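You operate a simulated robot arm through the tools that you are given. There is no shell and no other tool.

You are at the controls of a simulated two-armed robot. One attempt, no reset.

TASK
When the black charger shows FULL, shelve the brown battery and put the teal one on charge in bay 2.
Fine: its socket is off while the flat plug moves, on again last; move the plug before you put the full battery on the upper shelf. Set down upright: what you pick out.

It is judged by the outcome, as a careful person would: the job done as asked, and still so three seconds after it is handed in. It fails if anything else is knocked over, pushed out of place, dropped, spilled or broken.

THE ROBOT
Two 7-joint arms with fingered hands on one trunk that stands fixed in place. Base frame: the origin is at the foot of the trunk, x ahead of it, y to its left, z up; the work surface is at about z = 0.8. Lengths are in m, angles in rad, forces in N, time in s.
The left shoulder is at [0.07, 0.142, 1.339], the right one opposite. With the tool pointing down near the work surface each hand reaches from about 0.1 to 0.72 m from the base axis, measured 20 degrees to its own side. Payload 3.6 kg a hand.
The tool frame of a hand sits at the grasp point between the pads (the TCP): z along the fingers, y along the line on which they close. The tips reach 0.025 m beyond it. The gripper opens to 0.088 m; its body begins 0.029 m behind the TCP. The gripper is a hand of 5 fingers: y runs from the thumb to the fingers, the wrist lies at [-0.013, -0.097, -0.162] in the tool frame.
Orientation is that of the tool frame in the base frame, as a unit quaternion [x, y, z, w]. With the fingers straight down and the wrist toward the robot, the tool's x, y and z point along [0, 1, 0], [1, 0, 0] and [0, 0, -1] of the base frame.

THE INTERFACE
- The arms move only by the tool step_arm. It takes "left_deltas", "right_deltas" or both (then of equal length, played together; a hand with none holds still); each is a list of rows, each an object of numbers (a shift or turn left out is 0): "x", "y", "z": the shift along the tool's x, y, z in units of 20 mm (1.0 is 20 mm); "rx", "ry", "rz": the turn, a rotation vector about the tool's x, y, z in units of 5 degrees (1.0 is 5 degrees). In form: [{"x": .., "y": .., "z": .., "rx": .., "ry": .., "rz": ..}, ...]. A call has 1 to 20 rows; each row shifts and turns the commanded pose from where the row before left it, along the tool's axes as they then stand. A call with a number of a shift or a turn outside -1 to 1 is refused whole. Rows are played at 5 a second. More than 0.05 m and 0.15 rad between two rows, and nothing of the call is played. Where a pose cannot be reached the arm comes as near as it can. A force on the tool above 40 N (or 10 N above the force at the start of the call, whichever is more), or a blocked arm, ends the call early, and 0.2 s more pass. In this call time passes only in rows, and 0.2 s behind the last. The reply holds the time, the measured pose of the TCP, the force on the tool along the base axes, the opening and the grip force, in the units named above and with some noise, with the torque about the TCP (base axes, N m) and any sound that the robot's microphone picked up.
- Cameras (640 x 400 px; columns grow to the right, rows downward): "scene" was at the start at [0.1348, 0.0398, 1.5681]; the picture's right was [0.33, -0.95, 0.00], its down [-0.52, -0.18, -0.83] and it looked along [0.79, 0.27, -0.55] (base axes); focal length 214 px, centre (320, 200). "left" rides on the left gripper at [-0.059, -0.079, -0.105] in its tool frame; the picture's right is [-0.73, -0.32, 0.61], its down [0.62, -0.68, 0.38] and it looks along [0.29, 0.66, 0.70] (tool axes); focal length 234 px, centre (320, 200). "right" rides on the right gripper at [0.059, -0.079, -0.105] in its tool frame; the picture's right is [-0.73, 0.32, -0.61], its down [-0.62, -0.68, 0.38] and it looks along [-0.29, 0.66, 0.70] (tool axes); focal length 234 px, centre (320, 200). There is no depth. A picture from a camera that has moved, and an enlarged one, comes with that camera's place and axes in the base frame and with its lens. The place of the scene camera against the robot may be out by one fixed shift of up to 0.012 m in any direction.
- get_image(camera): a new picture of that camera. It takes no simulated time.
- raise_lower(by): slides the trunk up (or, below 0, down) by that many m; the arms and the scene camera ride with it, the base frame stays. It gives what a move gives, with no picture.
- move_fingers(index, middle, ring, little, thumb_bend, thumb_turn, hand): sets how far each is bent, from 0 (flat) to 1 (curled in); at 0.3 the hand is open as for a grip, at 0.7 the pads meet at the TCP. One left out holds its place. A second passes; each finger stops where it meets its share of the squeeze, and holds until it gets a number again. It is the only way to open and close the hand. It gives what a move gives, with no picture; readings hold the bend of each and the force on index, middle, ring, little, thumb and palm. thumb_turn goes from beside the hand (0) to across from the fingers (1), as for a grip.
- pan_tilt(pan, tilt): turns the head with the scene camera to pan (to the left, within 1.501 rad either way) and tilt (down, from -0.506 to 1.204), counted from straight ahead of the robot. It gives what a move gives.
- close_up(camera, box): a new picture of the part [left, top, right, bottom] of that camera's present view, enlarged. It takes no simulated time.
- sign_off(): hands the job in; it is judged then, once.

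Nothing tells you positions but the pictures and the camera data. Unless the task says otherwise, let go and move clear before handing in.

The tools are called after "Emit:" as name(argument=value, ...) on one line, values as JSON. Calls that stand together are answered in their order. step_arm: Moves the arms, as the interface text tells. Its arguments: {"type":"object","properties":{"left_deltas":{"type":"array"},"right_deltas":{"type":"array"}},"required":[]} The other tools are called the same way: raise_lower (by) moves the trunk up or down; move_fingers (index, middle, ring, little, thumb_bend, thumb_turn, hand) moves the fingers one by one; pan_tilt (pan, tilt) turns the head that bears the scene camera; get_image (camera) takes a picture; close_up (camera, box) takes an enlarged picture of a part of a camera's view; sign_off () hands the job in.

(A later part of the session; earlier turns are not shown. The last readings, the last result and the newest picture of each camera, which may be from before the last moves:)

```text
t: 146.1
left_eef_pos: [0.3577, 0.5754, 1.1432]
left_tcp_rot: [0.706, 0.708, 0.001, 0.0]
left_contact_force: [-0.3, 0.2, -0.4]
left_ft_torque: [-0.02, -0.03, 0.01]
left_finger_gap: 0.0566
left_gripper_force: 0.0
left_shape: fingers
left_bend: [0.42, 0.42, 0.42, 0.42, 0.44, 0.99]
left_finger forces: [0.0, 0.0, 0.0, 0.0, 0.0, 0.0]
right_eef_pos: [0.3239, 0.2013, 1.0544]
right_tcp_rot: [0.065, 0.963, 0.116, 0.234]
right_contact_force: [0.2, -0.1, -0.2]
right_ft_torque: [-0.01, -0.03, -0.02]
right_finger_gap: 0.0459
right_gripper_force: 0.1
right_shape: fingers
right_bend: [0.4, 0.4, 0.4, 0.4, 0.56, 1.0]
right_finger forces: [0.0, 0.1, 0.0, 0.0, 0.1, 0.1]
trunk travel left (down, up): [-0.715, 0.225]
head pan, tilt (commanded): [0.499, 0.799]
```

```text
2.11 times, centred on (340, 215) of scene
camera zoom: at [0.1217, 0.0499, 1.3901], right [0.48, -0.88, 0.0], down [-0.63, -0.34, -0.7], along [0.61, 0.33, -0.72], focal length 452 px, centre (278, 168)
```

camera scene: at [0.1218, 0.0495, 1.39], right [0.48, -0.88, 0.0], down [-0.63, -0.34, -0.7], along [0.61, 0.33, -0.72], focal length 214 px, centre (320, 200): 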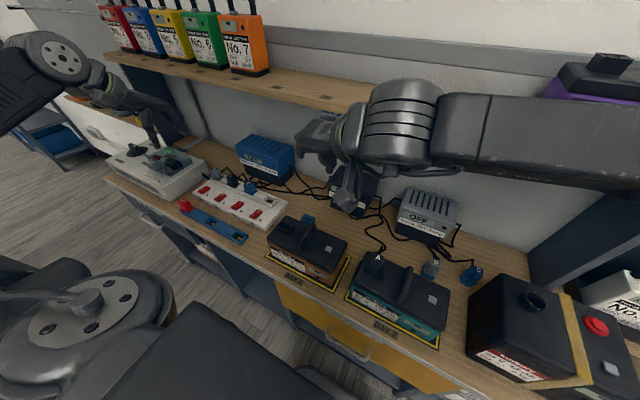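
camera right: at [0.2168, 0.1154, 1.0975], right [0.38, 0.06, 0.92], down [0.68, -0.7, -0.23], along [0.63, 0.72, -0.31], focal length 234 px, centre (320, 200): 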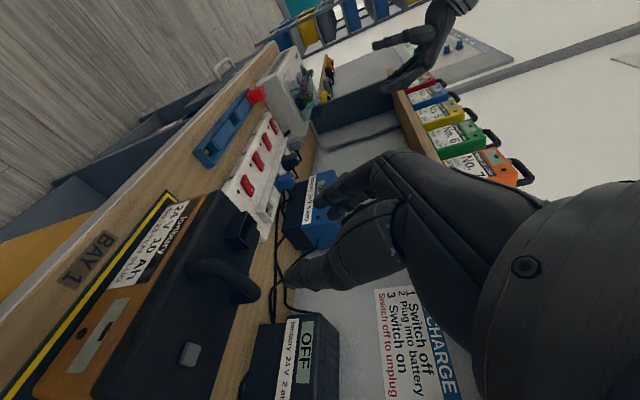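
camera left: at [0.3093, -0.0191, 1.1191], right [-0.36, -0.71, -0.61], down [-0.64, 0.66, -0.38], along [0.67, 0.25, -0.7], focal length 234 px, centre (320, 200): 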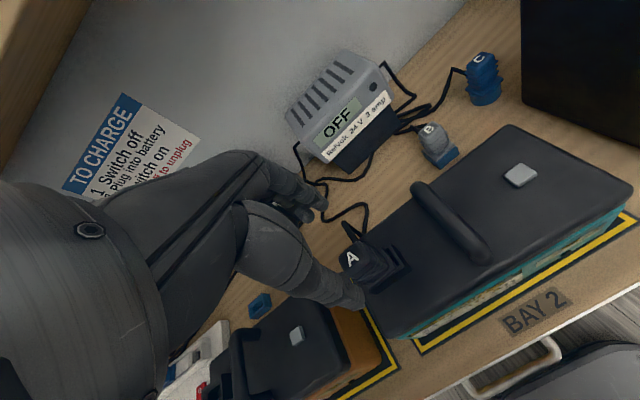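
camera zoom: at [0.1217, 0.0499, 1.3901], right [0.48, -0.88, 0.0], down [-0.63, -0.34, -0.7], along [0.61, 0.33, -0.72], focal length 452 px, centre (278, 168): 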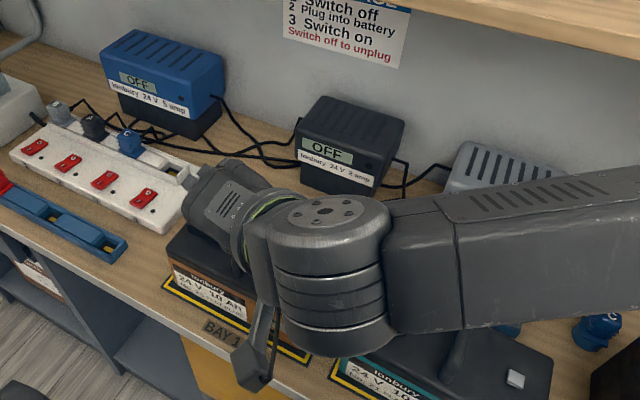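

Emit:
step_arm(right_deltas=[{"z": 0.9}, {"z": 0.9}, {"z": 0.9}, {"z": 0.9}])

Emit:
close_up(camera="right", box=[120, 100, 440, 380])

Emit:
get_image(camera="left")

```text
t: 147.1
left_eef_pos: [0.3574, 0.574, 1.1444]
left_tcp_rot: [0.706, 0.708, 0.0, 0.0]
left_contact_force: [-1.3, -0.2, 0.5]
left_ft_torque: [0.0, 0.03, -0.01]
left_finger_gap: 0.0567
left_gripper_force: 0.0
left_shape: fingers
left_bend: [0.42, 0.42, 0.42, 0.42, 0.44, 0.99]
left_finger forces: [0.0, 0.1, 0.0, 0.0, 0.0, 0.2]
right_eef_pos: [0.3595, 0.213, 0.9902]
right_tcp_rot: [0.066, 0.963, 0.116, 0.234]
right_contact_force: [-0.5, -1.3, 0.4]
right_ft_torque: [0.01, 0.01, -0.03]
right_finger_gap: 0.0463
right_gripper_force: 0.1
right_shape: fingers
right_bend: [0.4, 0.4, 0.4, 0.4, 0.56, 1.0]
right_finger forces: [0.0, 0.0, 0.0, 0.1, 0.0, 0.0]
trunk travel left (down, up): [-0.715, 0.225]
head pan, tilt (commanded): [0.499, 0.799]
```

```text
1.43 times, centred on (280, 240) of right
camera zoom: at [0.2513, 0.1267, 1.0343], right [0.38, 0.06, 0.92], down [0.68, -0.7, -0.23], along [0.63, 0.72, -0.31], focal length 334 px, centre (377, 143)
```

zoom: 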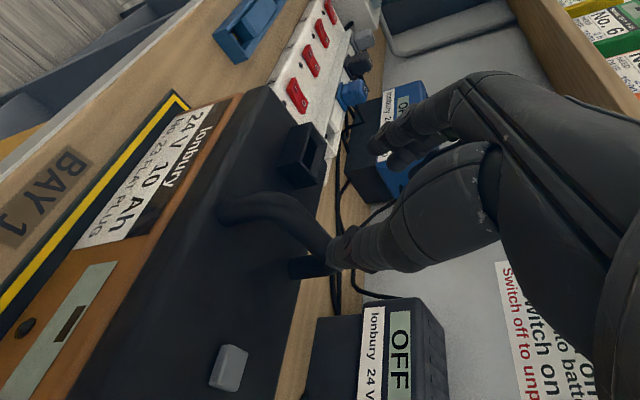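

```text
taken
camera left: at [0.2787, 0.5145, 1.2485], right [-0.32, -0.73, -0.61], down [-0.68, 0.62, -0.38], along [0.66, 0.29, -0.7], focal length 234 px, centre (320, 200)
```

left: 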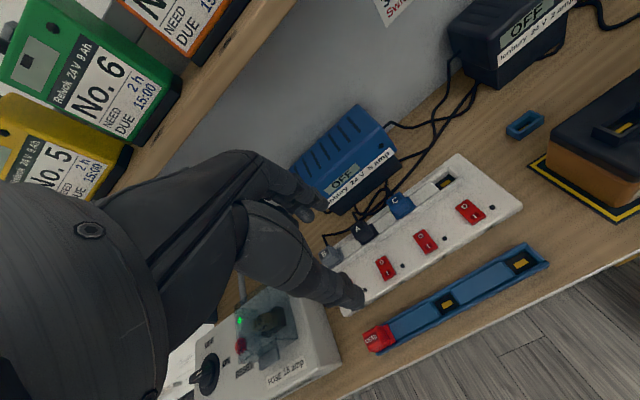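

Handle re-measured at (0.394, 0.2264). I'll apply a small sideways correction and descend in two stages.

Emit:
step_arm(right_deltas=[{"x": 0.26, "y": -0.22, "z": 0.3}, {"z": 0.6}, {"z": 0.6}])

Emit:
close_up(camera="right", box=[200, 100, 440, 340])

Emit:
close_up(camera="left", box=[480, 40, 640, 220])

```text
t: 147.9
left_eef_pos: [0.3576, 0.5731, 1.1429]
left_tcp_rot: [0.706, 0.708, 0.0, 0.0]
left_contact_force: [-0.4, 0.0, 0.0]
left_ft_torque: [0.02, 0.0, -0.01]
left_finger_gap: 0.0566
left_gripper_force: 0.0
left_shape: fingers
left_bend: [0.42, 0.42, 0.42, 0.42, 0.44, 0.99]
left_finger forces: [0.1, 0.0, 0.0, 0.1, 0.1, 0.0]
right_eef_pos: [0.3683, 0.2169, 0.96]
right_tcp_rot: [0.065, 0.963, 0.117, 0.233]
right_contact_force: [-0.8, 0.1, 1.0]
right_ft_torque: [0.0, 0.01, 0.01]
right_finger_gap: 0.0459
right_gripper_force: 0.1
right_shape: fingers
right_bend: [0.4, 0.4, 0.4, 0.4, 0.56, 1.0]
right_finger forces: [0.1, 0.0, 0.0, 0.0, 0.0, 0.0]
trunk travel left (down, up): [-0.715, 0.225]
head pan, tilt (commanded): [0.499, 0.799]
```

```text
1.67 times, centred on (320, 220) of right
camera zoom: at [0.2604, 0.1295, 1.0045], right [0.38, 0.06, 0.92], down [0.68, -0.7, -0.23], along [0.63, 0.72, -0.31], focal length 390 px, centre (320, 167)
```

zoom: 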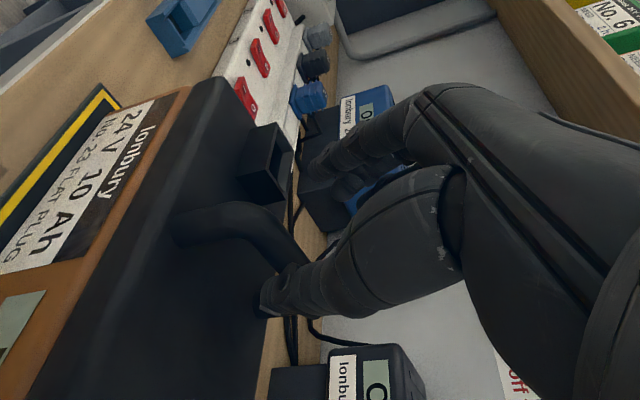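

```text
2.22 times, centred on (560, 130) of left
camera zoom: at [0.2784, 0.5144, 1.2486], right [-0.32, -0.73, -0.61], down [-0.68, 0.62, -0.38], along [0.66, 0.29, -0.7], focal length 520 px, centre (-213, 356)
```

zoom: 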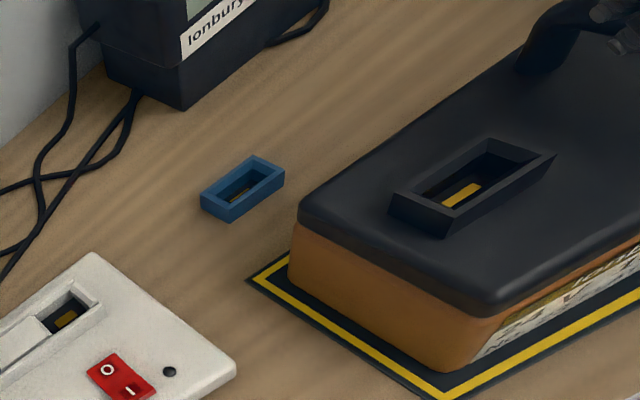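

Emit:
step_arm(right_deltas=[{"z": 0.6}, {"z": 0.6}, {"z": 0.6}])

Emit:
close_up(camera="right", box=[200, 100, 440, 340])

Emit:
close_up(camera="scene", box=[240, 170, 400, 300])

```text
t: 148.7
left_eef_pos: [0.3587, 0.5736, 1.1438]
left_tcp_rot: [0.706, 0.708, 0.0, 0.0]
left_contact_force: [0.6, 0.1, 0.3]
left_ft_torque: [-0.01, 0.0, -0.02]
left_finger_gap: 0.0564
left_gripper_force: 0.0
left_shape: fingers
left_bend: [0.42, 0.42, 0.42, 0.42, 0.44, 0.99]
left_finger forces: [0.0, 0.0, 0.1, 0.0, 0.0, 0.0]
right_eef_pos: [0.3846, 0.2224, 0.9303]
right_tcp_rot: [0.066, 0.963, 0.116, 0.234]
right_contact_force: [0.0, 1.0, 0.0]
right_ft_torque: [0.0, 0.02, 0.01]
right_finger_gap: 0.0458
right_gripper_force: 0.1
right_shape: fingers
right_bend: [0.4, 0.4, 0.4, 0.4, 0.56, 1.0]
right_finger forces: [0.0, 0.1, 0.1, 0.0, 0.0, 0.1]
trunk travel left (down, up): [-0.715, 0.225]
head pan, tilt (commanded): [0.499, 0.799]
```

```text
1.67 times, centred on (320, 220) of right
camera zoom: at [0.2765, 0.1361, 0.9742], right [0.38, 0.06, 0.92], down [0.68, -0.7, -0.23], along [0.63, 0.72, -0.31], focal length 390 px, centre (320, 167)
```

zoom: 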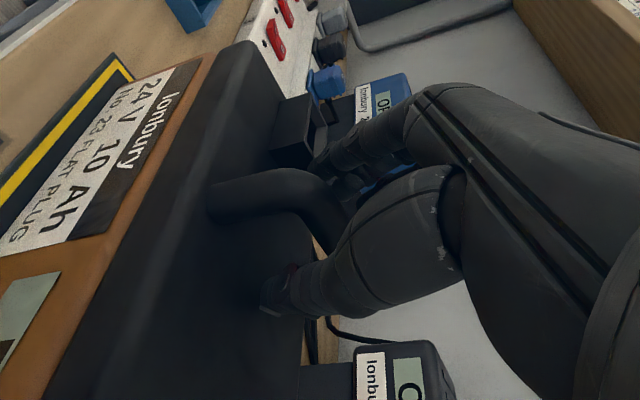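

```text
3.08 times, centred on (320, 235) of scene
camera zoom: at [0.122, 0.0495, 1.39], right [0.48, -0.88, 0.0], down [-0.63, -0.34, -0.7], along [0.61, 0.33, -0.72], focal length 660 px, centre (320, 92)
```

zoom: 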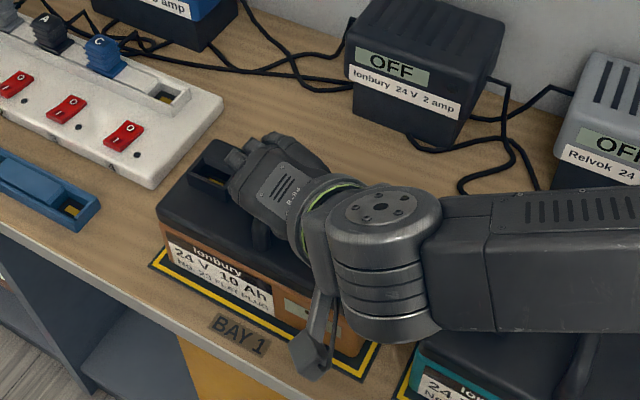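

Same geometry as the successful grasp on teal. Closing the hand on brown's handle.

Emit:
move_fingers(hand="right", index=0.95, middle=0.95, ring=0.95, little=0.95, thumb_bend=0.9)

Emit:
close_up(camera="right", box=[200, 100, 440, 340])

Emit:
close_up(camera="scene", box=[240, 170, 400, 300])

```text
t: 149.7
left_eef_pos: [0.3583, 0.5746, 1.1432]
left_tcp_rot: [0.706, 0.708, -0.001, -0.001]
left_contact_force: [1.1, -0.2, -0.1]
left_ft_torque: [-0.01, -0.01, 0.0]
left_finger_gap: 0.0563
left_gripper_force: 0.2
left_shape: fingers
left_bend: [0.42, 0.42, 0.42, 0.42, 0.44, 0.99]
left_finger forces: [0.0, 0.0, 0.1, 0.0, 0.1, 0.1]
right_eef_pos: [0.3843, 0.2239, 0.9287]
right_tcp_rot: [0.065, 0.963, 0.114, 0.233]
right_contact_force: [-0.2, -1.1, -14.6]
right_ft_torque: [0.15, 0.14, -0.02]
right_finger_gap: 0.0003
right_gripper_force: 18.3
right_shape: fingers
right_bend: [0.73, 0.76, 0.76, 0.95, 0.81, 0.96]
right_finger forces: [7.3, 7.4, 7.1, 0.0, 15.3, 0.0]
trunk travel left (down, up): [-0.715, 0.225]
head pan, tilt (commanded): [0.499, 0.799]
```

```text
1.67 times, centred on (320, 220) of right
camera zoom: at [0.2774, 0.1367, 0.9736], right [0.38, 0.06, 0.92], down [0.68, -0.7, -0.23], along [0.63, 0.71, -0.31], focal length 390 px, centre (320, 167)
```

zoom: 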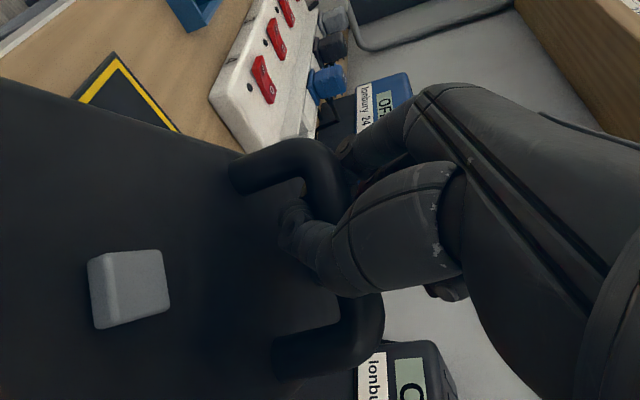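

```text
3.08 times, centred on (320, 235) of scene
camera zoom: at [0.1237, 0.0506, 1.3898], right [0.48, -0.88, 0.0], down [-0.63, -0.34, -0.7], along [0.61, 0.33, -0.72], focal length 660 px, centre (320, 92)
```

zoom: 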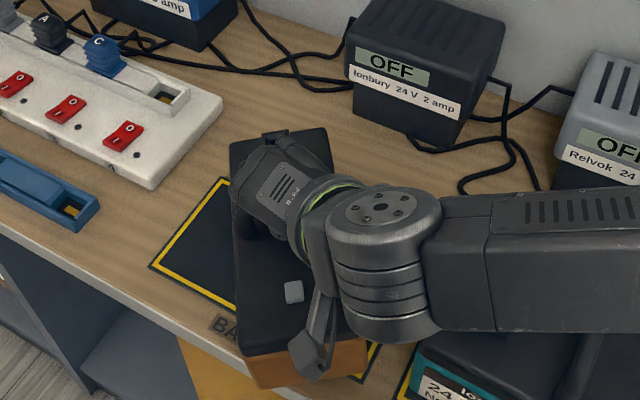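

Closing with all four fingers twisted the battery about 55° and took its weight, because the thumb sits opposite index/middle. I'll set it straight back down and regrip with index and middle only.

Emit:
step_arm(right_deltas=[{"x": 0.065, "y": -0.038, "z": 0.13}, {"x": 0.065, "y": -0.038, "z": 0.13}])

Emit:
pan_tilt(pan=0.75, tilt=0.85)

Emit:
get_image(camera="scene")

Emit:
close_up(camera="scene", box=[270, 150, 470, 330])

```text
t: 150.3
left_eef_pos: [0.3582, 0.5735, 1.144]
left_tcp_rot: [0.706, 0.709, 0.0, -0.001]
left_contact_force: [0.3, -0.3, -0.3]
left_ft_torque: [-0.04, 0.0, 0.01]
left_finger_gap: 0.0566
left_gripper_force: 0.1
left_shape: fingers
left_bend: [0.42, 0.42, 0.42, 0.42, 0.44, 0.99]
left_finger forces: [0.0, 0.0, 0.0, 0.0, 0.1, 0.0]
right_eef_pos: [0.3835, 0.2229, 0.9246]
right_tcp_rot: [0.066, 0.963, 0.116, 0.234]
right_contact_force: [4.1, -1.8, 2.1]
right_ft_torque: [0.16, 0.14, 0.03]
right_finger_gap: 0.0001
right_gripper_force: 12.0
right_shape: fingers
right_bend: [0.73, 0.77, 0.77, 0.95, 0.81, 0.98]
right_finger forces: [6.6, 3.2, 6.0, 0.0, 9.2, 0.0]
trunk travel left (down, up): [-0.715, 0.225]
head pan, tilt (commanded): [0.499, 0.799]
```

```text
t: 151.0
left_eef_pos: [0.3597, 0.5739, 1.1444]
left_tcp_rot: [0.706, 0.709, 0.0, 0.0]
left_contact_force: [-0.5, -0.1, 0.1]
left_ft_torque: [-0.01, -0.04, -0.01]
left_finger_gap: 0.0568
left_gripper_force: 0.1
left_shape: fingers
left_bend: [0.42, 0.42, 0.42, 0.42, 0.44, 0.99]
left_finger forces: [0.0, 0.1, 0.0, 0.0, 0.0, 0.0]
right_eef_pos: [0.3839, 0.2232, 0.9236]
right_tcp_rot: [0.066, 0.963, 0.115, 0.233]
right_contact_force: [5.4, -2.1, 2.9]
right_ft_torque: [0.18, 0.16, 0.05]
right_finger_gap: 0.0002
right_gripper_force: 12.7
right_shape: fingers
right_bend: [0.73, 0.77, 0.77, 0.95, 0.81, 0.98]
right_finger forces: [7.5, 2.8, 5.9, 0.1, 8.7, 0.0]
trunk travel left (down, up): [-0.715, 0.225]
head pan, tilt (commanded): [0.75, 0.85]
```

```text
taken
camera scene: at [0.1092, 0.0635, 1.386], right [0.68, -0.73, 0.0], down [-0.55, -0.51, -0.66], along [0.48, 0.45, -0.75], focal length 214 px, centre (320, 200)
```

scene: 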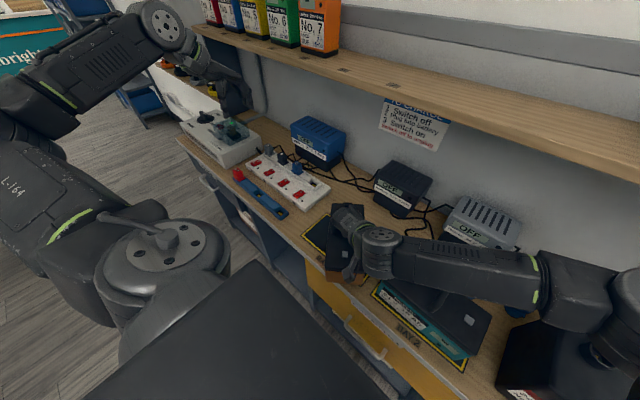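

```text
2.22 times, centred on (370, 240) of scene
camera zoom: at [0.1092, 0.0635, 1.386], right [0.68, -0.73, 0.0], down [-0.55, -0.51, -0.66], along [0.48, 0.45, -0.75], focal length 477 px, centre (209, 111)
```

zoom: 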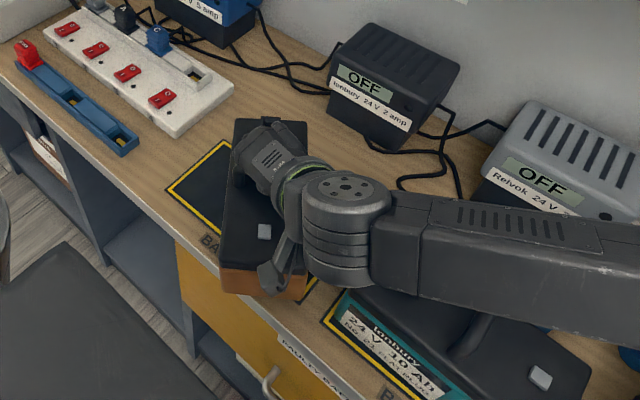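

Brown is resting on the bench. Releasing: fingers first, thumb only slightly, then raising before opening the thumb fully.

Emit:
move_fingers(hand="right", index=0.5, middle=0.5, ring=0.45, little=0.4, thumb_bend=0.68)

Emit:
close_up(camera="right", box=[200, 100, 440, 340])

```text
t: 152.0
left_eef_pos: [0.3569, 0.5746, 1.1437]
left_tcp_rot: [0.706, 0.708, 0.001, 0.0]
left_contact_force: [0.2, -0.7, 0.2]
left_ft_torque: [0.01, 0.0, 0.0]
left_finger_gap: 0.0566
left_gripper_force: 0.0
left_shape: fingers
left_bend: [0.42, 0.42, 0.42, 0.42, 0.44, 0.99]
left_finger forces: [0.0, 0.0, 0.0, 0.0, 0.1, 0.1]
right_eef_pos: [0.3821, 0.2228, 0.9231]
right_tcp_rot: [0.066, 0.963, 0.115, 0.233]
right_contact_force: [-1.6, -1.9, -2.5]
right_ft_torque: [0.04, -0.01, 0.0]
right_finger_gap: 0.0229
right_gripper_force: 2.0
right_shape: fingers
right_bend: [0.5, 0.5, 0.45, 0.4, 0.67, 1.0]
right_finger forces: [0.1, 0.0, 0.0, 0.1, 5.3, 0.0]
trunk travel left (down, up): [-0.715, 0.225]
head pan, tilt (commanded): [0.75, 0.85]
```

```text
1.67 times, centred on (320, 220) of right
camera zoom: at [0.2755, 0.1366, 0.9678], right [0.38, 0.06, 0.92], down [0.68, -0.7, -0.23], along [0.63, 0.72, -0.31], focal length 390 px, centre (320, 167)
```

zoom: 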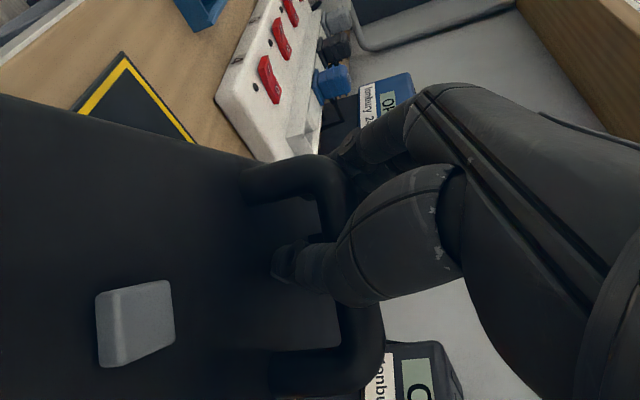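

Emit:
step_arm(right_deltas=[{"x": -0.1, "y": 0.057, "z": -0.2}, {"x": -0.1, "y": 0.057, "z": -0.2}])

Emit:
move_fingers(hand="right", thumb_bend=0.58, index=0.4, middle=0.4)

Emit:
close_up(camera="right", box=[200, 100, 440, 340])

```text
t: 152.6
left_eef_pos: [0.3567, 0.5729, 1.1439]
left_tcp_rot: [0.706, 0.709, 0.0, 0.0]
left_contact_force: [-0.4, 0.3, 0.2]
left_ft_torque: [0.02, 0.02, -0.02]
left_finger_gap: 0.0566
left_gripper_force: 0.0
left_shape: fingers
left_bend: [0.42, 0.42, 0.42, 0.42, 0.44, 0.99]
left_finger forces: [0.0, 0.1, 0.1, 0.0, 0.1, 0.0]
right_eef_pos: [0.3828, 0.2227, 0.934]
right_tcp_rot: [0.066, 0.963, 0.116, 0.233]
right_contact_force: [-1.7, -0.2, -5.1]
right_ft_torque: [0.05, 0.04, -0.03]
right_finger_gap: 0.0256
right_gripper_force: 1.6
right_shape: fingers
right_bend: [0.5, 0.5, 0.45, 0.4, 0.65, 1.0]
right_finger forces: [0.1, 0.0, 0.1, 0.0, 4.4, 0.1]
trunk travel left (down, up): [-0.715, 0.225]
head pan, tilt (commanded): [0.75, 0.85]
```

```text
t: 153.6
left_eef_pos: [0.3563, 0.5732, 1.1442]
left_tcp_rot: [0.706, 0.708, 0.0, 0.001]
left_contact_force: [-0.2, -0.6, 1.1]
left_ft_torque: [0.0, 0.03, -0.02]
left_finger_gap: 0.0565
left_gripper_force: 0.1
left_shape: fingers
left_bend: [0.42, 0.42, 0.42, 0.42, 0.44, 0.99]
left_finger forces: [0.0, 0.1, 0.0, 0.0, 0.0, 0.0]
right_eef_pos: [0.3836, 0.2242, 0.9326]
right_tcp_rot: [0.065, 0.963, 0.116, 0.233]
right_contact_force: [-0.4, -0.1, 0.3]
right_ft_torque: [0.0, 0.01, 0.02]
right_finger_gap: 0.0443
right_gripper_force: 0.3
right_shape: fingers
right_bend: [0.4, 0.4, 0.45, 0.4, 0.57, 1.0]
right_finger forces: [0.0, 0.0, 0.0, 0.1, 0.1, 0.0]
trunk travel left (down, up): [-0.715, 0.225]
head pan, tilt (commanded): [0.75, 0.85]
```

```text
1.67 times, centred on (320, 220) of right
camera zoom: at [0.2758, 0.1367, 0.9776], right [0.38, 0.06, 0.92], down [0.68, -0.7, -0.23], along [0.63, 0.72, -0.31], focal length 390 px, centre (320, 167)
```

zoom: 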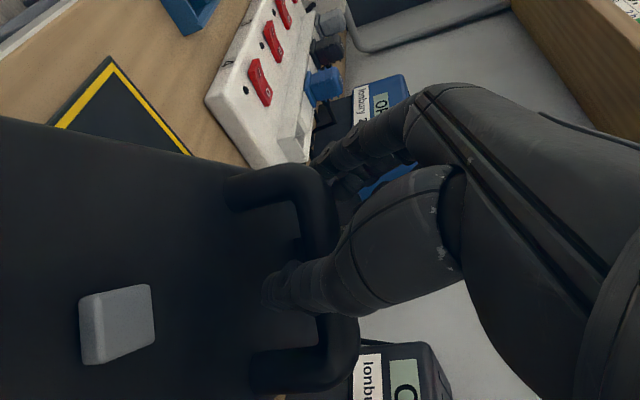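

Free of the handle. The battery is upright at yaw ≈ −57° with the handle centre at (0.389, 0.215). I'll lift the hand and turn it to match (ψ≈28°), and check nothing else was disturbed.

Emit:
step_arm(right_deltas=[{"x": -0.436, "y": 0.254, "z": -0.863}, {"x": -0.436, "y": 0.254, "z": -0.863}, {"x": -0.436, "y": 0.254, "z": -0.863}, {"x": -0.436, "y": 0.254, "z": -0.863}, {"x": -0.436, "y": 0.254, "z": -0.863}, {"rx": 0.436, "ry": -0.254, "rz": 0.863}, {"rx": 0.436, "ry": -0.254, "rz": 0.863}, {"rx": 0.436, "ry": -0.254, "rz": 0.863}, {"rx": 0.436, "ry": -0.254, "rz": 0.863}, {"rx": 0.436, "ry": -0.254, "rz": 0.863}, {"rx": 0.436, "ry": -0.254, "rz": 0.863}, {"rx": 0.436, "ry": -0.254, "rz": 0.863}, {"rx": 0.436, "ry": -0.254, "rz": 0.863}, {"rx": 0.436, "ry": -0.254, "rz": 0.863}, {"rx": 0.436, "ry": -0.254, "rz": 0.863}, {"rx": 0.436, "ry": -0.254, "rz": 0.863}])

Emit:
get_image(camera="scene")

Emit:
get_image(camera="right")

Emit:
get_image(camera="left")

```text
t: 157.0
left_eef_pos: [0.3567, 0.5735, 1.1441]
left_tcp_rot: [0.706, 0.708, 0.0, 0.0]
left_contact_force: [-0.4, 0.2, 0.5]
left_ft_torque: [0.0, 0.03, -0.02]
left_finger_gap: 0.0565
left_gripper_force: 0.1
left_shape: fingers
left_bend: [0.42, 0.42, 0.42, 0.42, 0.44, 0.99]
left_finger forces: [0.0, 0.0, 0.0, 0.1, 0.0, 0.0]
right_eef_pos: [0.4017, 0.1963, 1.0417]
right_tcp_rot: [0.505, 0.824, -0.006, 0.256]
right_contact_force: [1.5, -0.4, -0.2]
right_ft_torque: [-0.02, 0.0, 0.02]
right_finger_gap: 0.0447
right_gripper_force: 0.0
right_shape: fingers
right_bend: [0.4, 0.4, 0.45, 0.4, 0.57, 1.0]
right_finger forces: [0.0, 0.0, 0.0, 0.0, 0.0, 0.0]
right hand out of reach, approached as far as the arm can: row 15, 16
trunk travel left (down, up): [-0.715, 0.225]
head pan, tilt (commanded): [0.75, 0.85]
```

```text
taken
camera scene: at [0.1081, 0.0638, 1.386], right [0.68, -0.73, 0.0], down [-0.55, -0.51, -0.66], along [0.48, 0.45, -0.75], focal length 214 px, centre (320, 200)
```

scene: 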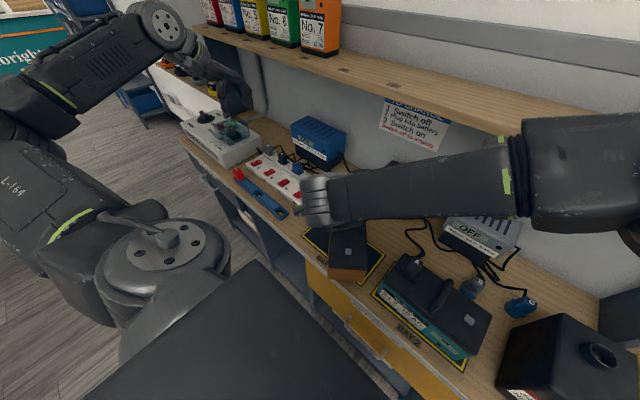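

```text
taken
camera right: at [0.2701, 0.2331, 1.0874], right [0.28, -0.28, 0.92], down [-0.19, -0.95, -0.23], along [0.94, -0.11, -0.32], focal length 234 px, centre (320, 200)
```

right: 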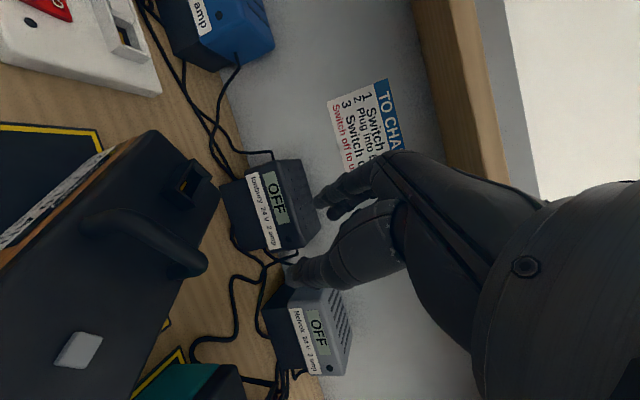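

```text
taken
camera left: at [0.2783, 0.5139, 1.2489], right [-0.32, -0.73, -0.61], down [-0.68, 0.62, -0.38], along [0.66, 0.29, -0.7], focal length 234 px, centre (320, 200)
```

left: 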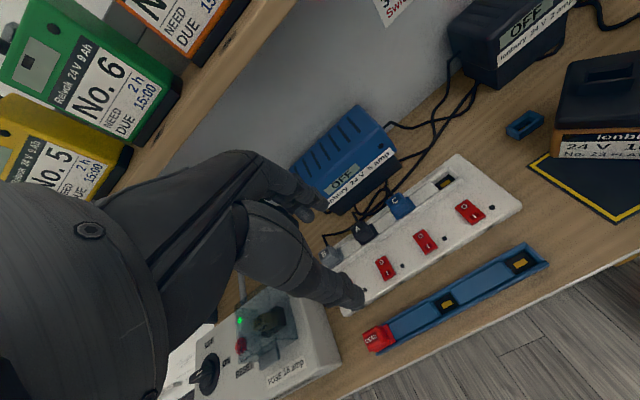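

Holder and strip are undisturbed. Now I'll re-approach: index and middle oppose the thumb, ring and little stay open.

Emit:
move_fingers(hand="right", index=0.4, middle=0.4, ring=0.25, little=0.25, thumb_bend=0.56)

Emit:
step_arm(right_deltas=[{"x": 0.8, "y": -0.55, "z": -0.2}, {"x": 0.8, "y": -0.55, "z": -0.2}, {"x": 0.8, "y": -0.55, "z": -0.2}, {"z": 0.7}, {"z": 0.7}, {"z": 0.7}])

Emit:
get_image(camera="right")

Emit:
get_image(camera="scene")

```text
t: 158.0
left_eef_pos: [0.357, 0.5731, 1.143]
left_tcp_rot: [0.706, 0.708, 0.001, -0.001]
left_contact_force: [0.3, -0.4, 0.0]
left_ft_torque: [0.02, 0.03, 0.01]
left_finger_gap: 0.0565
left_gripper_force: 0.0
left_shape: fingers
left_bend: [0.42, 0.42, 0.42, 0.42, 0.44, 0.99]
left_finger forces: [0.0, 0.0, 0.1, 0.1, 0.0, 0.0]
right_eef_pos: [0.4016, 0.1962, 1.0454]
right_tcp_rot: [0.505, 0.824, -0.004, 0.257]
right_contact_force: [-0.3, 0.2, 0.2]
right_ft_torque: [0.05, 0.02, 0.0]
right_finger_gap: 0.0457
right_gripper_force: 0.1
right_shape: fingers
right_bend: [0.4, 0.4, 0.25, 0.25, 0.56, 1.0]
right_finger forces: [0.0, 0.0, 0.0, 0.0, 0.0, 0.1]
trunk travel left (down, up): [-0.715, 0.225]
head pan, tilt (commanded): [0.75, 0.85]
```

```text
t: 159.4
left_eef_pos: [0.3583, 0.5743, 1.145]
left_tcp_rot: [0.706, 0.708, 0.001, 0.0]
left_contact_force: [0.5, -0.5, -0.2]
left_ft_torque: [-0.02, -0.02, -0.01]
left_finger_gap: 0.0565
left_gripper_force: 0.1
left_shape: fingers
left_bend: [0.42, 0.42, 0.42, 0.42, 0.44, 0.99]
left_finger forces: [0.0, 0.0, 0.0, 0.0, 0.0, 0.0]
right_eef_pos: [0.395, 0.1709, 1.007]
right_tcp_rot: [0.506, 0.822, -0.005, 0.26]
right_contact_force: [-0.1, 0.0, 0.0]
right_ft_torque: [-0.02, -0.01, 0.0]
right_finger_gap: 0.0455
right_gripper_force: 0.0
right_shape: fingers
right_bend: [0.4, 0.4, 0.25, 0.25, 0.56, 1.0]
right_finger forces: [0.0, 0.0, 0.0, 0.1, 0.0, 0.2]
right hand out of reach, approached as far as the arm can: row 1, 2, 3
trunk travel left (down, up): [-0.715, 0.225]
head pan, tilt (commanded): [0.75, 0.85]
```

```text
taken
camera right: at [0.2638, 0.2076, 1.0522], right [0.27, -0.28, 0.92], down [-0.19, -0.95, -0.24], along [0.94, -0.11, -0.31], focal length 234 px, centre (320, 200)
```

right: 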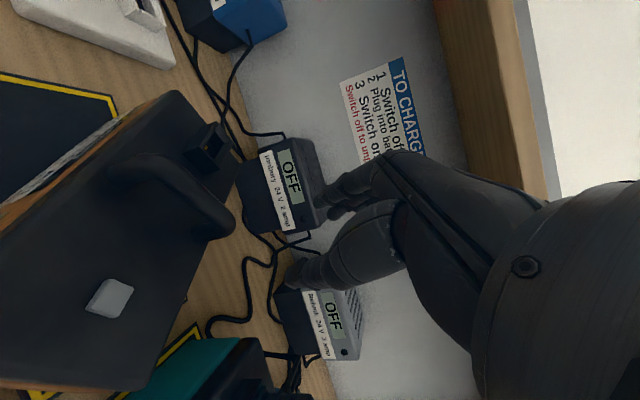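

```text
taken
camera scene: at [0.1083, 0.0644, 1.386], right [0.68, -0.73, 0.0], down [-0.55, -0.51, -0.66], along [0.48, 0.45, -0.75], focal length 214 px, centre (320, 200)
```

scene: 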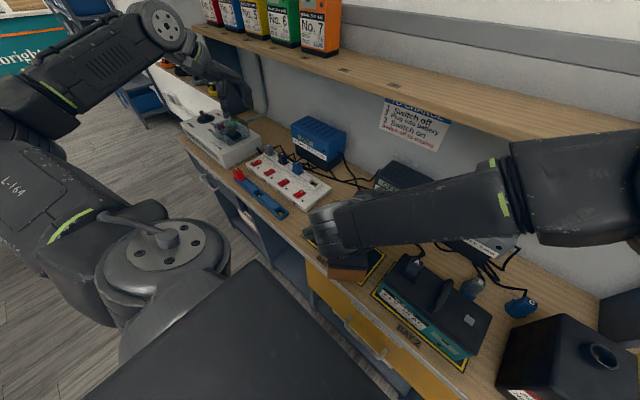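

Emit:
step_arm(right_deltas=[{"x": 0.61, "y": 0.22}, {"x": 0.61, "y": 0.22}])

Emit:
close_up(camera="right", box=[60, 60, 440, 360])

Emit:
close_up(camera="left", box=[480, 20, 640, 220])

```text
t: 160.0
left_eef_pos: [0.3573, 0.5718, 1.1441]
left_tcp_rot: [0.706, 0.708, 0.0, 0.0]
left_contact_force: [0.6, -0.3, -0.4]
left_ft_torque: [0.01, 0.03, -0.02]
left_finger_gap: 0.0563
left_gripper_force: 0.0
left_shape: fingers
left_bend: [0.42, 0.42, 0.42, 0.42, 0.44, 0.99]
left_finger forces: [0.1, 0.0, 0.1, 0.0, 0.0, 0.0]
right_eef_pos: [0.4028, 0.1843, 1.0033]
right_tcp_rot: [0.5, 0.826, -0.006, 0.261]
right_contact_force: [0.6, 0.8, -0.5]
right_ft_torque: [-0.01, 0.0, 0.03]
right_finger_gap: 0.0455
right_gripper_force: 0.0
right_shape: fingers
right_bend: [0.4, 0.4, 0.25, 0.25, 0.56, 1.0]
right_finger forces: [0.1, 0.0, 0.0, 0.0, 0.0, 0.1]
right hand out of reach, approached as far as the arm can: row 1, 2
trunk travel left (down, up): [-0.715, 0.225]
head pan, tilt (commanded): [0.75, 0.85]
```

```text
1.33 times, centred on (250, 210) of right
camera zoom: at [0.2702, 0.221, 1.0475], right [0.27, -0.27, 0.92], down [-0.18, -0.96, -0.23], along [0.95, -0.1, -0.31], focal length 312 px, centre (413, 187)
```

zoom: 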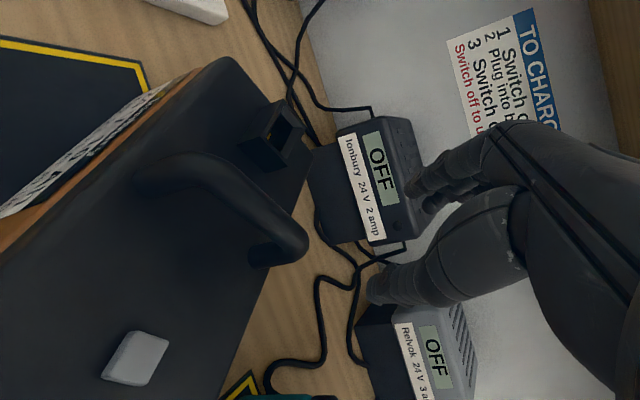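

```text
2.00 times, centred on (560, 120) of left
camera zoom: at [0.2784, 0.5144, 1.2487], right [-0.32, -0.73, -0.61], down [-0.68, 0.62, -0.38], along [0.66, 0.29, -0.7], focal length 468 px, centre (-160, 360)
```

zoom: 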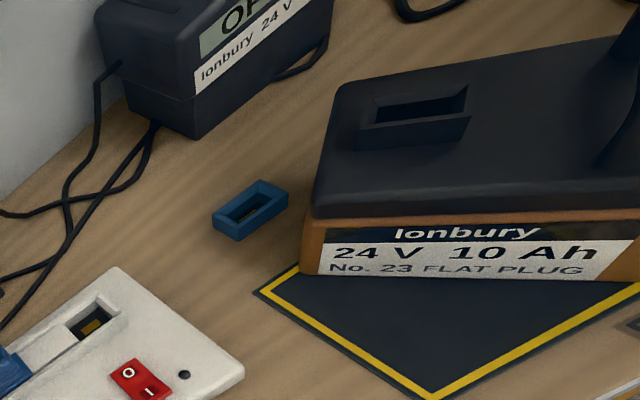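

The 30° roll isn't reachable this close to the body. Instead I'll reuse the first (caging) grip to turn the battery back counter-clockwise by rotating the hand, then regrip it squarely. Rolling the hand back to ~86°.

Emit:
step_arm(right_deltas=[{"z": -0.5, "rx": -0.428, "ry": 0.249, "rz": -0.868}, {"z": -0.5, "rx": -0.428, "ry": 0.249, "rz": -0.868}, {"rx": -0.428, "ry": 0.249, "rz": -0.868}, {"rx": -0.428, "ry": 0.249, "rz": -0.868}, {"rx": -0.428, "ry": 0.249, "rz": -0.868}, {"rx": -0.428, "ry": 0.249, "rz": -0.868}, {"rx": -0.428, "ry": 0.249, "rz": -0.868}, {"rx": -0.428, "ry": 0.249, "rz": -0.868}, {"rx": -0.428, "ry": 0.249, "rz": -0.868}, {"rx": -0.428, "ry": 0.249, "rz": -0.868}, {"rx": -0.428, "ry": 0.249, "rz": -0.868}])

Emit:
get_image(camera="right")

```text
t: 162.4
left_eef_pos: [0.3568, 0.5741, 1.1441]
left_tcp_rot: [0.706, 0.708, 0.0, -0.001]
left_contact_force: [0.0, 0.1, 0.1]
left_ft_torque: [-0.01, -0.02, -0.02]
left_finger_gap: 0.0564
left_gripper_force: 0.1
left_shape: fingers
left_bend: [0.42, 0.42, 0.42, 0.42, 0.44, 0.99]
left_finger forces: [0.0, 0.0, 0.1, 0.0, 0.0, 0.0]
right_eef_pos: [0.3949, 0.1882, 1.0218]
right_tcp_rot: [0.064, 0.964, 0.112, 0.233]
right_contact_force: [0.1, 0.3, 0.7]
right_ft_torque: [0.01, 0.02, -0.02]
right_finger_gap: 0.0457
right_gripper_force: 0.0
right_shape: fingers
right_bend: [0.4, 0.4, 0.25, 0.25, 0.56, 1.0]
right_finger forces: [0.1, 0.0, 0.0, 0.0, 0.0, 0.0]
trunk travel left (down, up): [-0.715, 0.225]
head pan, tilt (commanded): [0.75, 0.85]
```

```text
taken
camera right: at [0.2876, 0.1027, 1.067], right [0.38, 0.07, 0.92], down [0.68, -0.7, -0.23], along [0.62, 0.71, -0.32], focal length 234 px, centre (320, 200)
```

right: 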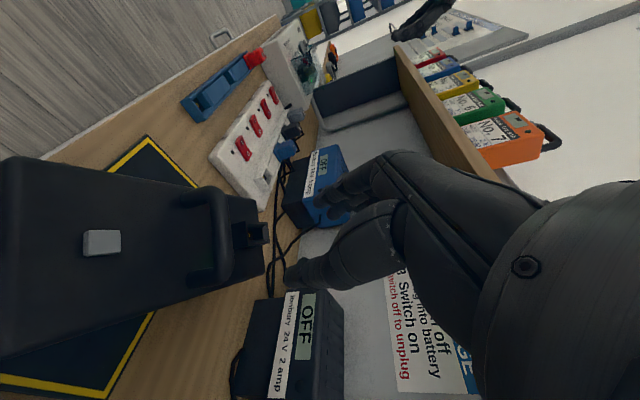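

Emit:
step_arm(right_deltas=[{"rx": 0.45, "ry": -0.262, "rz": 0.89}, {"rx": 0.45, "ry": -0.262, "rz": 0.89}, {"rx": 0.45, "ry": -0.262, "rz": 0.89}, {"rx": 0.45, "ry": -0.262, "rz": 0.89}, {"rx": 0.45, "ry": -0.262, "rz": 0.89}])

Emit:
close_up(camera="right", box=[60, 60, 440, 360])

```text
t: 163.6
left_eef_pos: [0.3572, 0.5745, 1.1434]
left_tcp_rot: [0.705, 0.709, 0.0, 0.001]
left_contact_force: [-0.1, 0.1, 0.4]
left_ft_torque: [0.0, -0.01, -0.01]
left_finger_gap: 0.0566
left_gripper_force: 0.1
left_shape: fingers
left_bend: [0.42, 0.42, 0.42, 0.42, 0.44, 0.99]
left_finger forces: [0.1, 0.1, 0.0, 0.0, 0.0, 0.0]
right_eef_pos: [0.3924, 0.1914, 1.0229]
right_tcp_rot: [0.277, 0.925, 0.056, 0.255]
right_contact_force: [0.3, 1.3, 0.2]
right_ft_torque: [-0.01, -0.01, 0.04]
right_finger_gap: 0.0456
right_gripper_force: 0.0
right_shape: fingers
right_bend: [0.4, 0.4, 0.25, 0.25, 0.56, 1.0]
right_finger forces: [0.0, 0.0, 0.0, 0.0, 0.0, 0.1]
trunk travel left (down, up): [-0.715, 0.225]
head pan, tilt (commanded): [0.75, 0.85]
```

```text
1.33 times, centred on (250, 210) of right
camera zoom: at [0.2589, 0.1589, 1.0672], right [0.37, -0.1, 0.92], down [0.31, -0.92, -0.22], along [0.88, 0.37, -0.31], focal length 312 px, centre (413, 187)
```

zoom: 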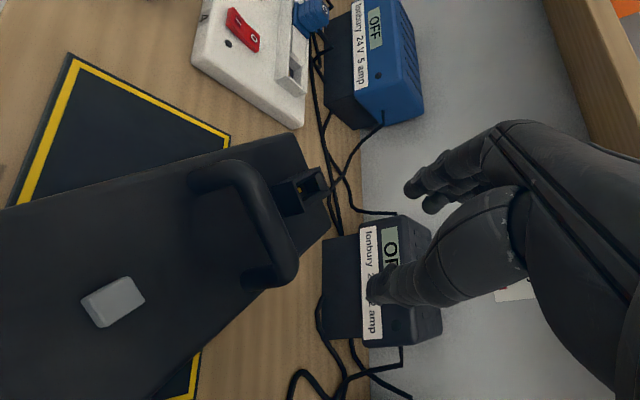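

Emit:
step_arm(right_deltas=[{"x": -0.165, "y": 0.75, "z": 0.3}, {"x": 0.33, "y": -0.18, "z": 0.65}, {"x": 0.33, "y": -0.18, "z": 0.65}])

Emit:
close_up(camera="right", box=[120, 60, 440, 360])

Emit:
get_image(camera="scene")

```text
t: 164.4
left_eef_pos: [0.3566, 0.5741, 1.1437]
left_tcp_rot: [0.706, 0.708, 0.0, -0.001]
left_contact_force: [-0.1, 0.0, -0.1]
left_ft_torque: [-0.02, 0.03, -0.01]
left_finger_gap: 0.0564
left_gripper_force: 0.0
left_shape: fingers
left_bend: [0.42, 0.42, 0.42, 0.42, 0.44, 0.99]
left_finger forces: [0.0, 0.0, 0.1, 0.1, 0.0, 0.0]
right_eef_pos: [0.4083, 0.1992, 0.9927]
right_tcp_rot: [0.278, 0.925, 0.057, 0.254]
right_contact_force: [0.4, -0.7, 0.0]
right_ft_torque: [-0.02, 0.02, 0.02]
right_finger_gap: 0.0456
right_gripper_force: 0.1
right_shape: fingers
right_bend: [0.4, 0.4, 0.25, 0.25, 0.56, 1.0]
right_finger forces: [0.0, 0.0, 0.0, 0.0, 0.0, 0.1]
trunk travel left (down, up): [-0.715, 0.225]
head pan, tilt (commanded): [0.75, 0.85]
```

```text
1.33 times, centred on (280, 210) of right
camera zoom: at [0.274, 0.1679, 1.0381], right [0.37, -0.1, 0.92], down [0.31, -0.92, -0.22], along [0.88, 0.37, -0.31], focal length 312 px, centre (373, 187)
```

zoom: 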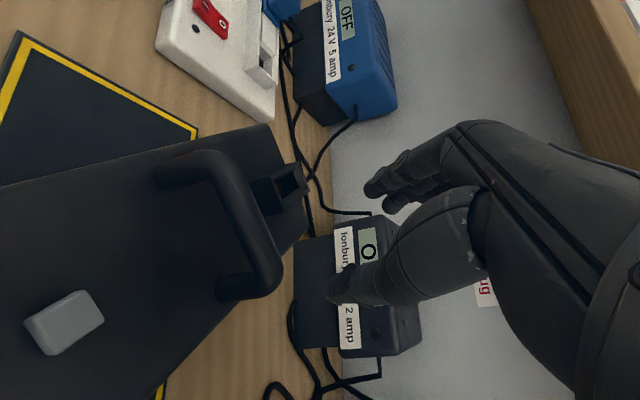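

```text
taken
camera scene: at [0.1083, 0.0641, 1.386], right [0.68, -0.73, 0.0], down [-0.55, -0.51, -0.66], along [0.48, 0.45, -0.75], focal length 214 px, centre (320, 200)
```

scene: 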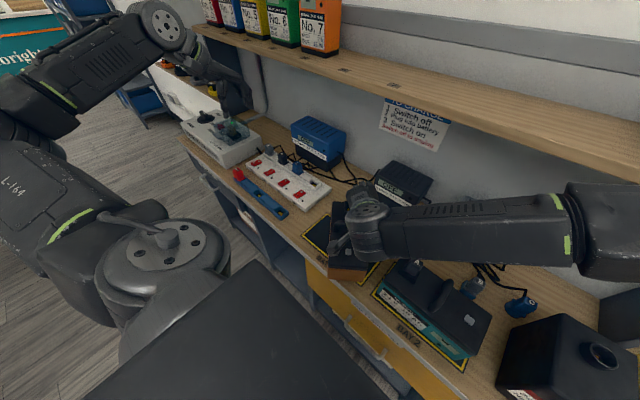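

Emit:
step_arm(right_deltas=[{"x": 0.265, "y": -0.147, "z": 0.52}, {"x": 0.265, "y": -0.147, "z": 0.52}, {"x": 0.22, "y": -0.122, "z": 0.43}])

Emit:
close_up(camera="right", box=[200, 80, 440, 340])

```text
t: 165.2
left_eef_pos: [0.3577, 0.5749, 1.143]
left_tcp_rot: [0.706, 0.708, 0.0, -0.001]
left_contact_force: [-0.2, -0.4, 0.6]
left_ft_torque: [0.02, 0.01, -0.03]
left_finger_gap: 0.0565
left_gripper_force: 0.1
left_shape: fingers
left_bend: [0.42, 0.42, 0.42, 0.42, 0.44, 0.99]
left_finger forces: [0.0, 0.1, 0.0, 0.0, 0.0, 0.1]
right_eef_pos: [0.4086, 0.1999, 0.9595]
right_tcp_rot: [0.277, 0.925, 0.056, 0.255]
right_contact_force: [0.2, -0.1, 0.7]
right_ft_torque: [-0.02, 0.0, 0.01]
right_finger_gap: 0.0452
right_gripper_force: 0.2
right_shape: fingers
right_bend: [0.4, 0.4, 0.25, 0.25, 0.56, 1.0]
right_finger forces: [0.0, 0.0, 0.1, 0.0, 0.7, 0.0]
trunk travel left (down, up): [-0.715, 0.225]
head pan, tilt (commanded): [0.75, 0.85]
```

```text
1.54 times, centred on (320, 210) of right
camera zoom: at [0.273, 0.1682, 1.004], right [0.37, -0.1, 0.92], down [0.31, -0.92, -0.22], along [0.88, 0.37, -0.31], focal length 360 px, centre (320, 185)
```

zoom: 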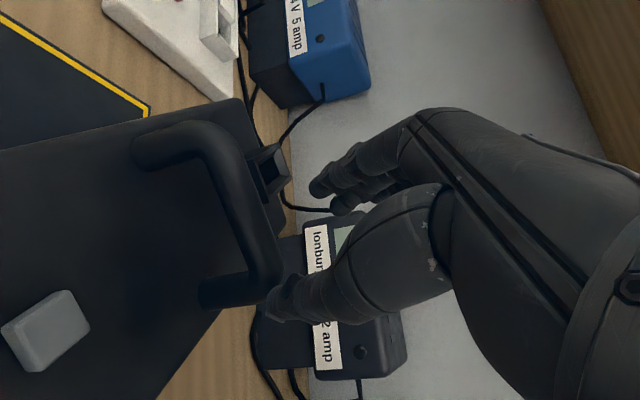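

The thumb tip met the back end of the bar; its true position is nearer the TCP centre. I'll back up a little, shift so the thumb faces the middle of the bar, and descend again.

Emit:
step_arm(right_deltas=[{"x": -0.33, "y": 0.18, "z": -0.65}, {"x": 0.9, "y": 0.17, "z": -0.4}])

Emit:
step_arm(right_deltas=[{"x": 0.265, "y": -0.147, "z": 0.52}, {"x": 0.265, "y": -0.147, "z": 0.52}])

Emit:
close_up(camera="right", box=[200, 80, 440, 340])

```text
t: 165.8
left_eef_pos: [0.3569, 0.5756, 1.1432]
left_tcp_rot: [0.706, 0.708, 0.0, 0.001]
left_contact_force: [0.1, -0.1, -0.8]
left_ft_torque: [-0.04, 0.0, 0.01]
left_finger_gap: 0.0565
left_gripper_force: 0.0
left_shape: fingers
left_bend: [0.42, 0.42, 0.42, 0.42, 0.44, 0.99]
left_finger forces: [0.0, 0.1, 0.0, 0.1, 0.0, 0.0]
right_eef_pos: [0.3908, 0.2135, 0.9734]
right_tcp_rot: [0.276, 0.925, 0.056, 0.254]
right_contact_force: [-0.1, 0.1, -0.3]
right_ft_torque: [-0.05, 0.01, 0.03]
right_finger_gap: 0.0455
right_gripper_force: 0.1
right_shape: fingers
right_bend: [0.4, 0.4, 0.25, 0.25, 0.56, 1.0]
right_finger forces: [0.1, 0.0, 0.0, 0.1, 0.0, 0.0]
trunk travel left (down, up): [-0.715, 0.225]
head pan, tilt (commanded): [0.75, 0.85]
```

```text
t: 166.4
left_eef_pos: [0.3563, 0.574, 1.1443]
left_tcp_rot: [0.707, 0.708, 0.0, 0.0]
left_contact_force: [0.3, 0.6, 0.2]
left_ft_torque: [0.01, -0.03, 0.0]
left_finger_gap: 0.0567
left_gripper_force: 0.1
left_shape: fingers
left_bend: [0.42, 0.42, 0.42, 0.42, 0.44, 0.99]
left_finger forces: [0.0, 0.0, 0.1, 0.0, 0.0, 0.1]
right_eef_pos: [0.3899, 0.2129, 0.9485]
right_tcp_rot: [0.276, 0.925, 0.057, 0.254]
right_contact_force: [0.8, 0.2, 0.2]
right_ft_torque: [0.01, 0.01, 0.01]
right_finger_gap: 0.0456
right_gripper_force: 0.1
right_shape: fingers
right_bend: [0.4, 0.4, 0.25, 0.25, 0.56, 1.0]
right_finger forces: [0.0, 0.0, 0.0, 0.0, 0.0, 0.0]
trunk travel left (down, up): [-0.715, 0.225]
head pan, tilt (commanded): [0.75, 0.85]
```

```text
1.54 times, centred on (320, 210) of right
camera zoom: at [0.257, 0.1818, 0.9922], right [0.37, -0.1, 0.92], down [0.31, -0.92, -0.22], along [0.88, 0.37, -0.31], focal length 360 px, centre (320, 185)
```

zoom: 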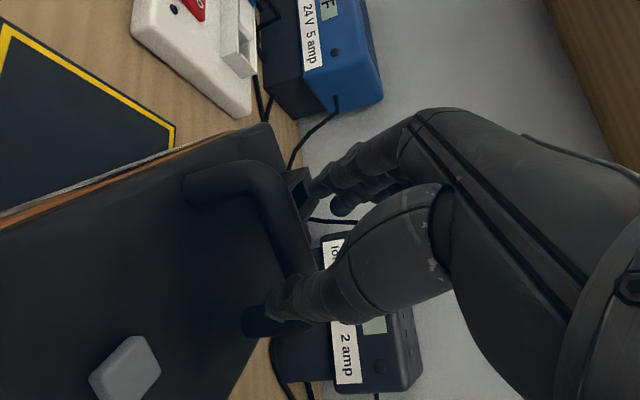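

Emit:
step_arm(right_deltas=[{"x": 0.5, "y": -0.1, "z": -0.28}, {"x": 0.175, "y": -0.098, "z": 0.345}, {"x": 0.155, "y": -0.087, "z": 0.305}])

Emit:
close_up(camera="right", box=[200, 80, 440, 340])

Emit:
close_up(camera="left", box=[480, 0, 640, 200])

```text
t: 167.2
left_eef_pos: [0.3571, 0.5736, 1.1444]
left_tcp_rot: [0.706, 0.708, 0.0, 0.0]
left_contact_force: [-0.2, -0.8, -0.7]
left_ft_torque: [-0.01, -0.02, -0.03]
left_finger_gap: 0.0565
left_gripper_force: 0.1
left_shape: fingers
left_bend: [0.42, 0.42, 0.42, 0.42, 0.44, 0.99]
left_finger forces: [0.0, 0.0, 0.0, 0.0, 0.1, 0.0]
right_eef_pos: [0.3803, 0.2177, 0.9342]
right_tcp_rot: [0.278, 0.925, 0.056, 0.254]
right_contact_force: [-0.1, 0.5, -0.8]
right_ft_torque: [0.0, 0.0, -0.03]
right_finger_gap: 0.0458
right_gripper_force: 0.0
right_shape: fingers
right_bend: [0.4, 0.4, 0.25, 0.25, 0.56, 1.0]
right_finger forces: [0.1, 0.0, 0.0, 0.0, 0.0, 0.1]
trunk travel left (down, up): [-0.715, 0.225]
head pan, tilt (commanded): [0.75, 0.85]
```

```text
1.54 times, centred on (320, 210) of right
camera zoom: at [0.2467, 0.1862, 0.9782], right [0.37, -0.1, 0.92], down [0.31, -0.92, -0.22], along [0.87, 0.37, -0.31], focal length 360 px, centre (320, 185)
```

zoom: 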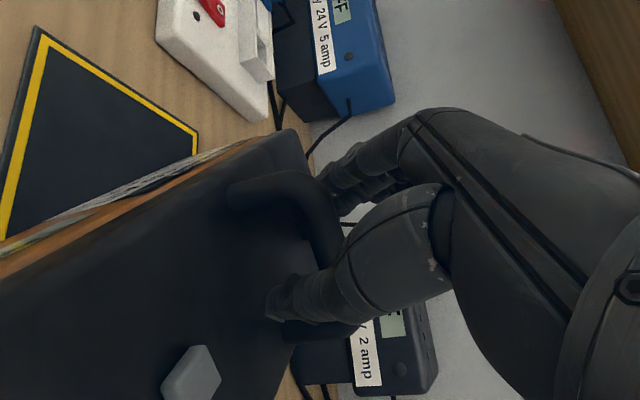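

```text
2.00 times, centred on (560, 100) of left
camera zoom: at [0.2784, 0.5143, 1.2487], right [-0.32, -0.73, -0.61], down [-0.68, 0.62, -0.38], along [0.66, 0.29, -0.7], focal length 468 px, centre (-160, 400)
```

zoom: 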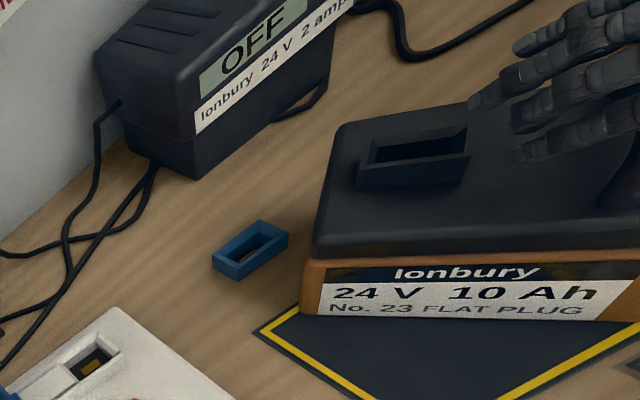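

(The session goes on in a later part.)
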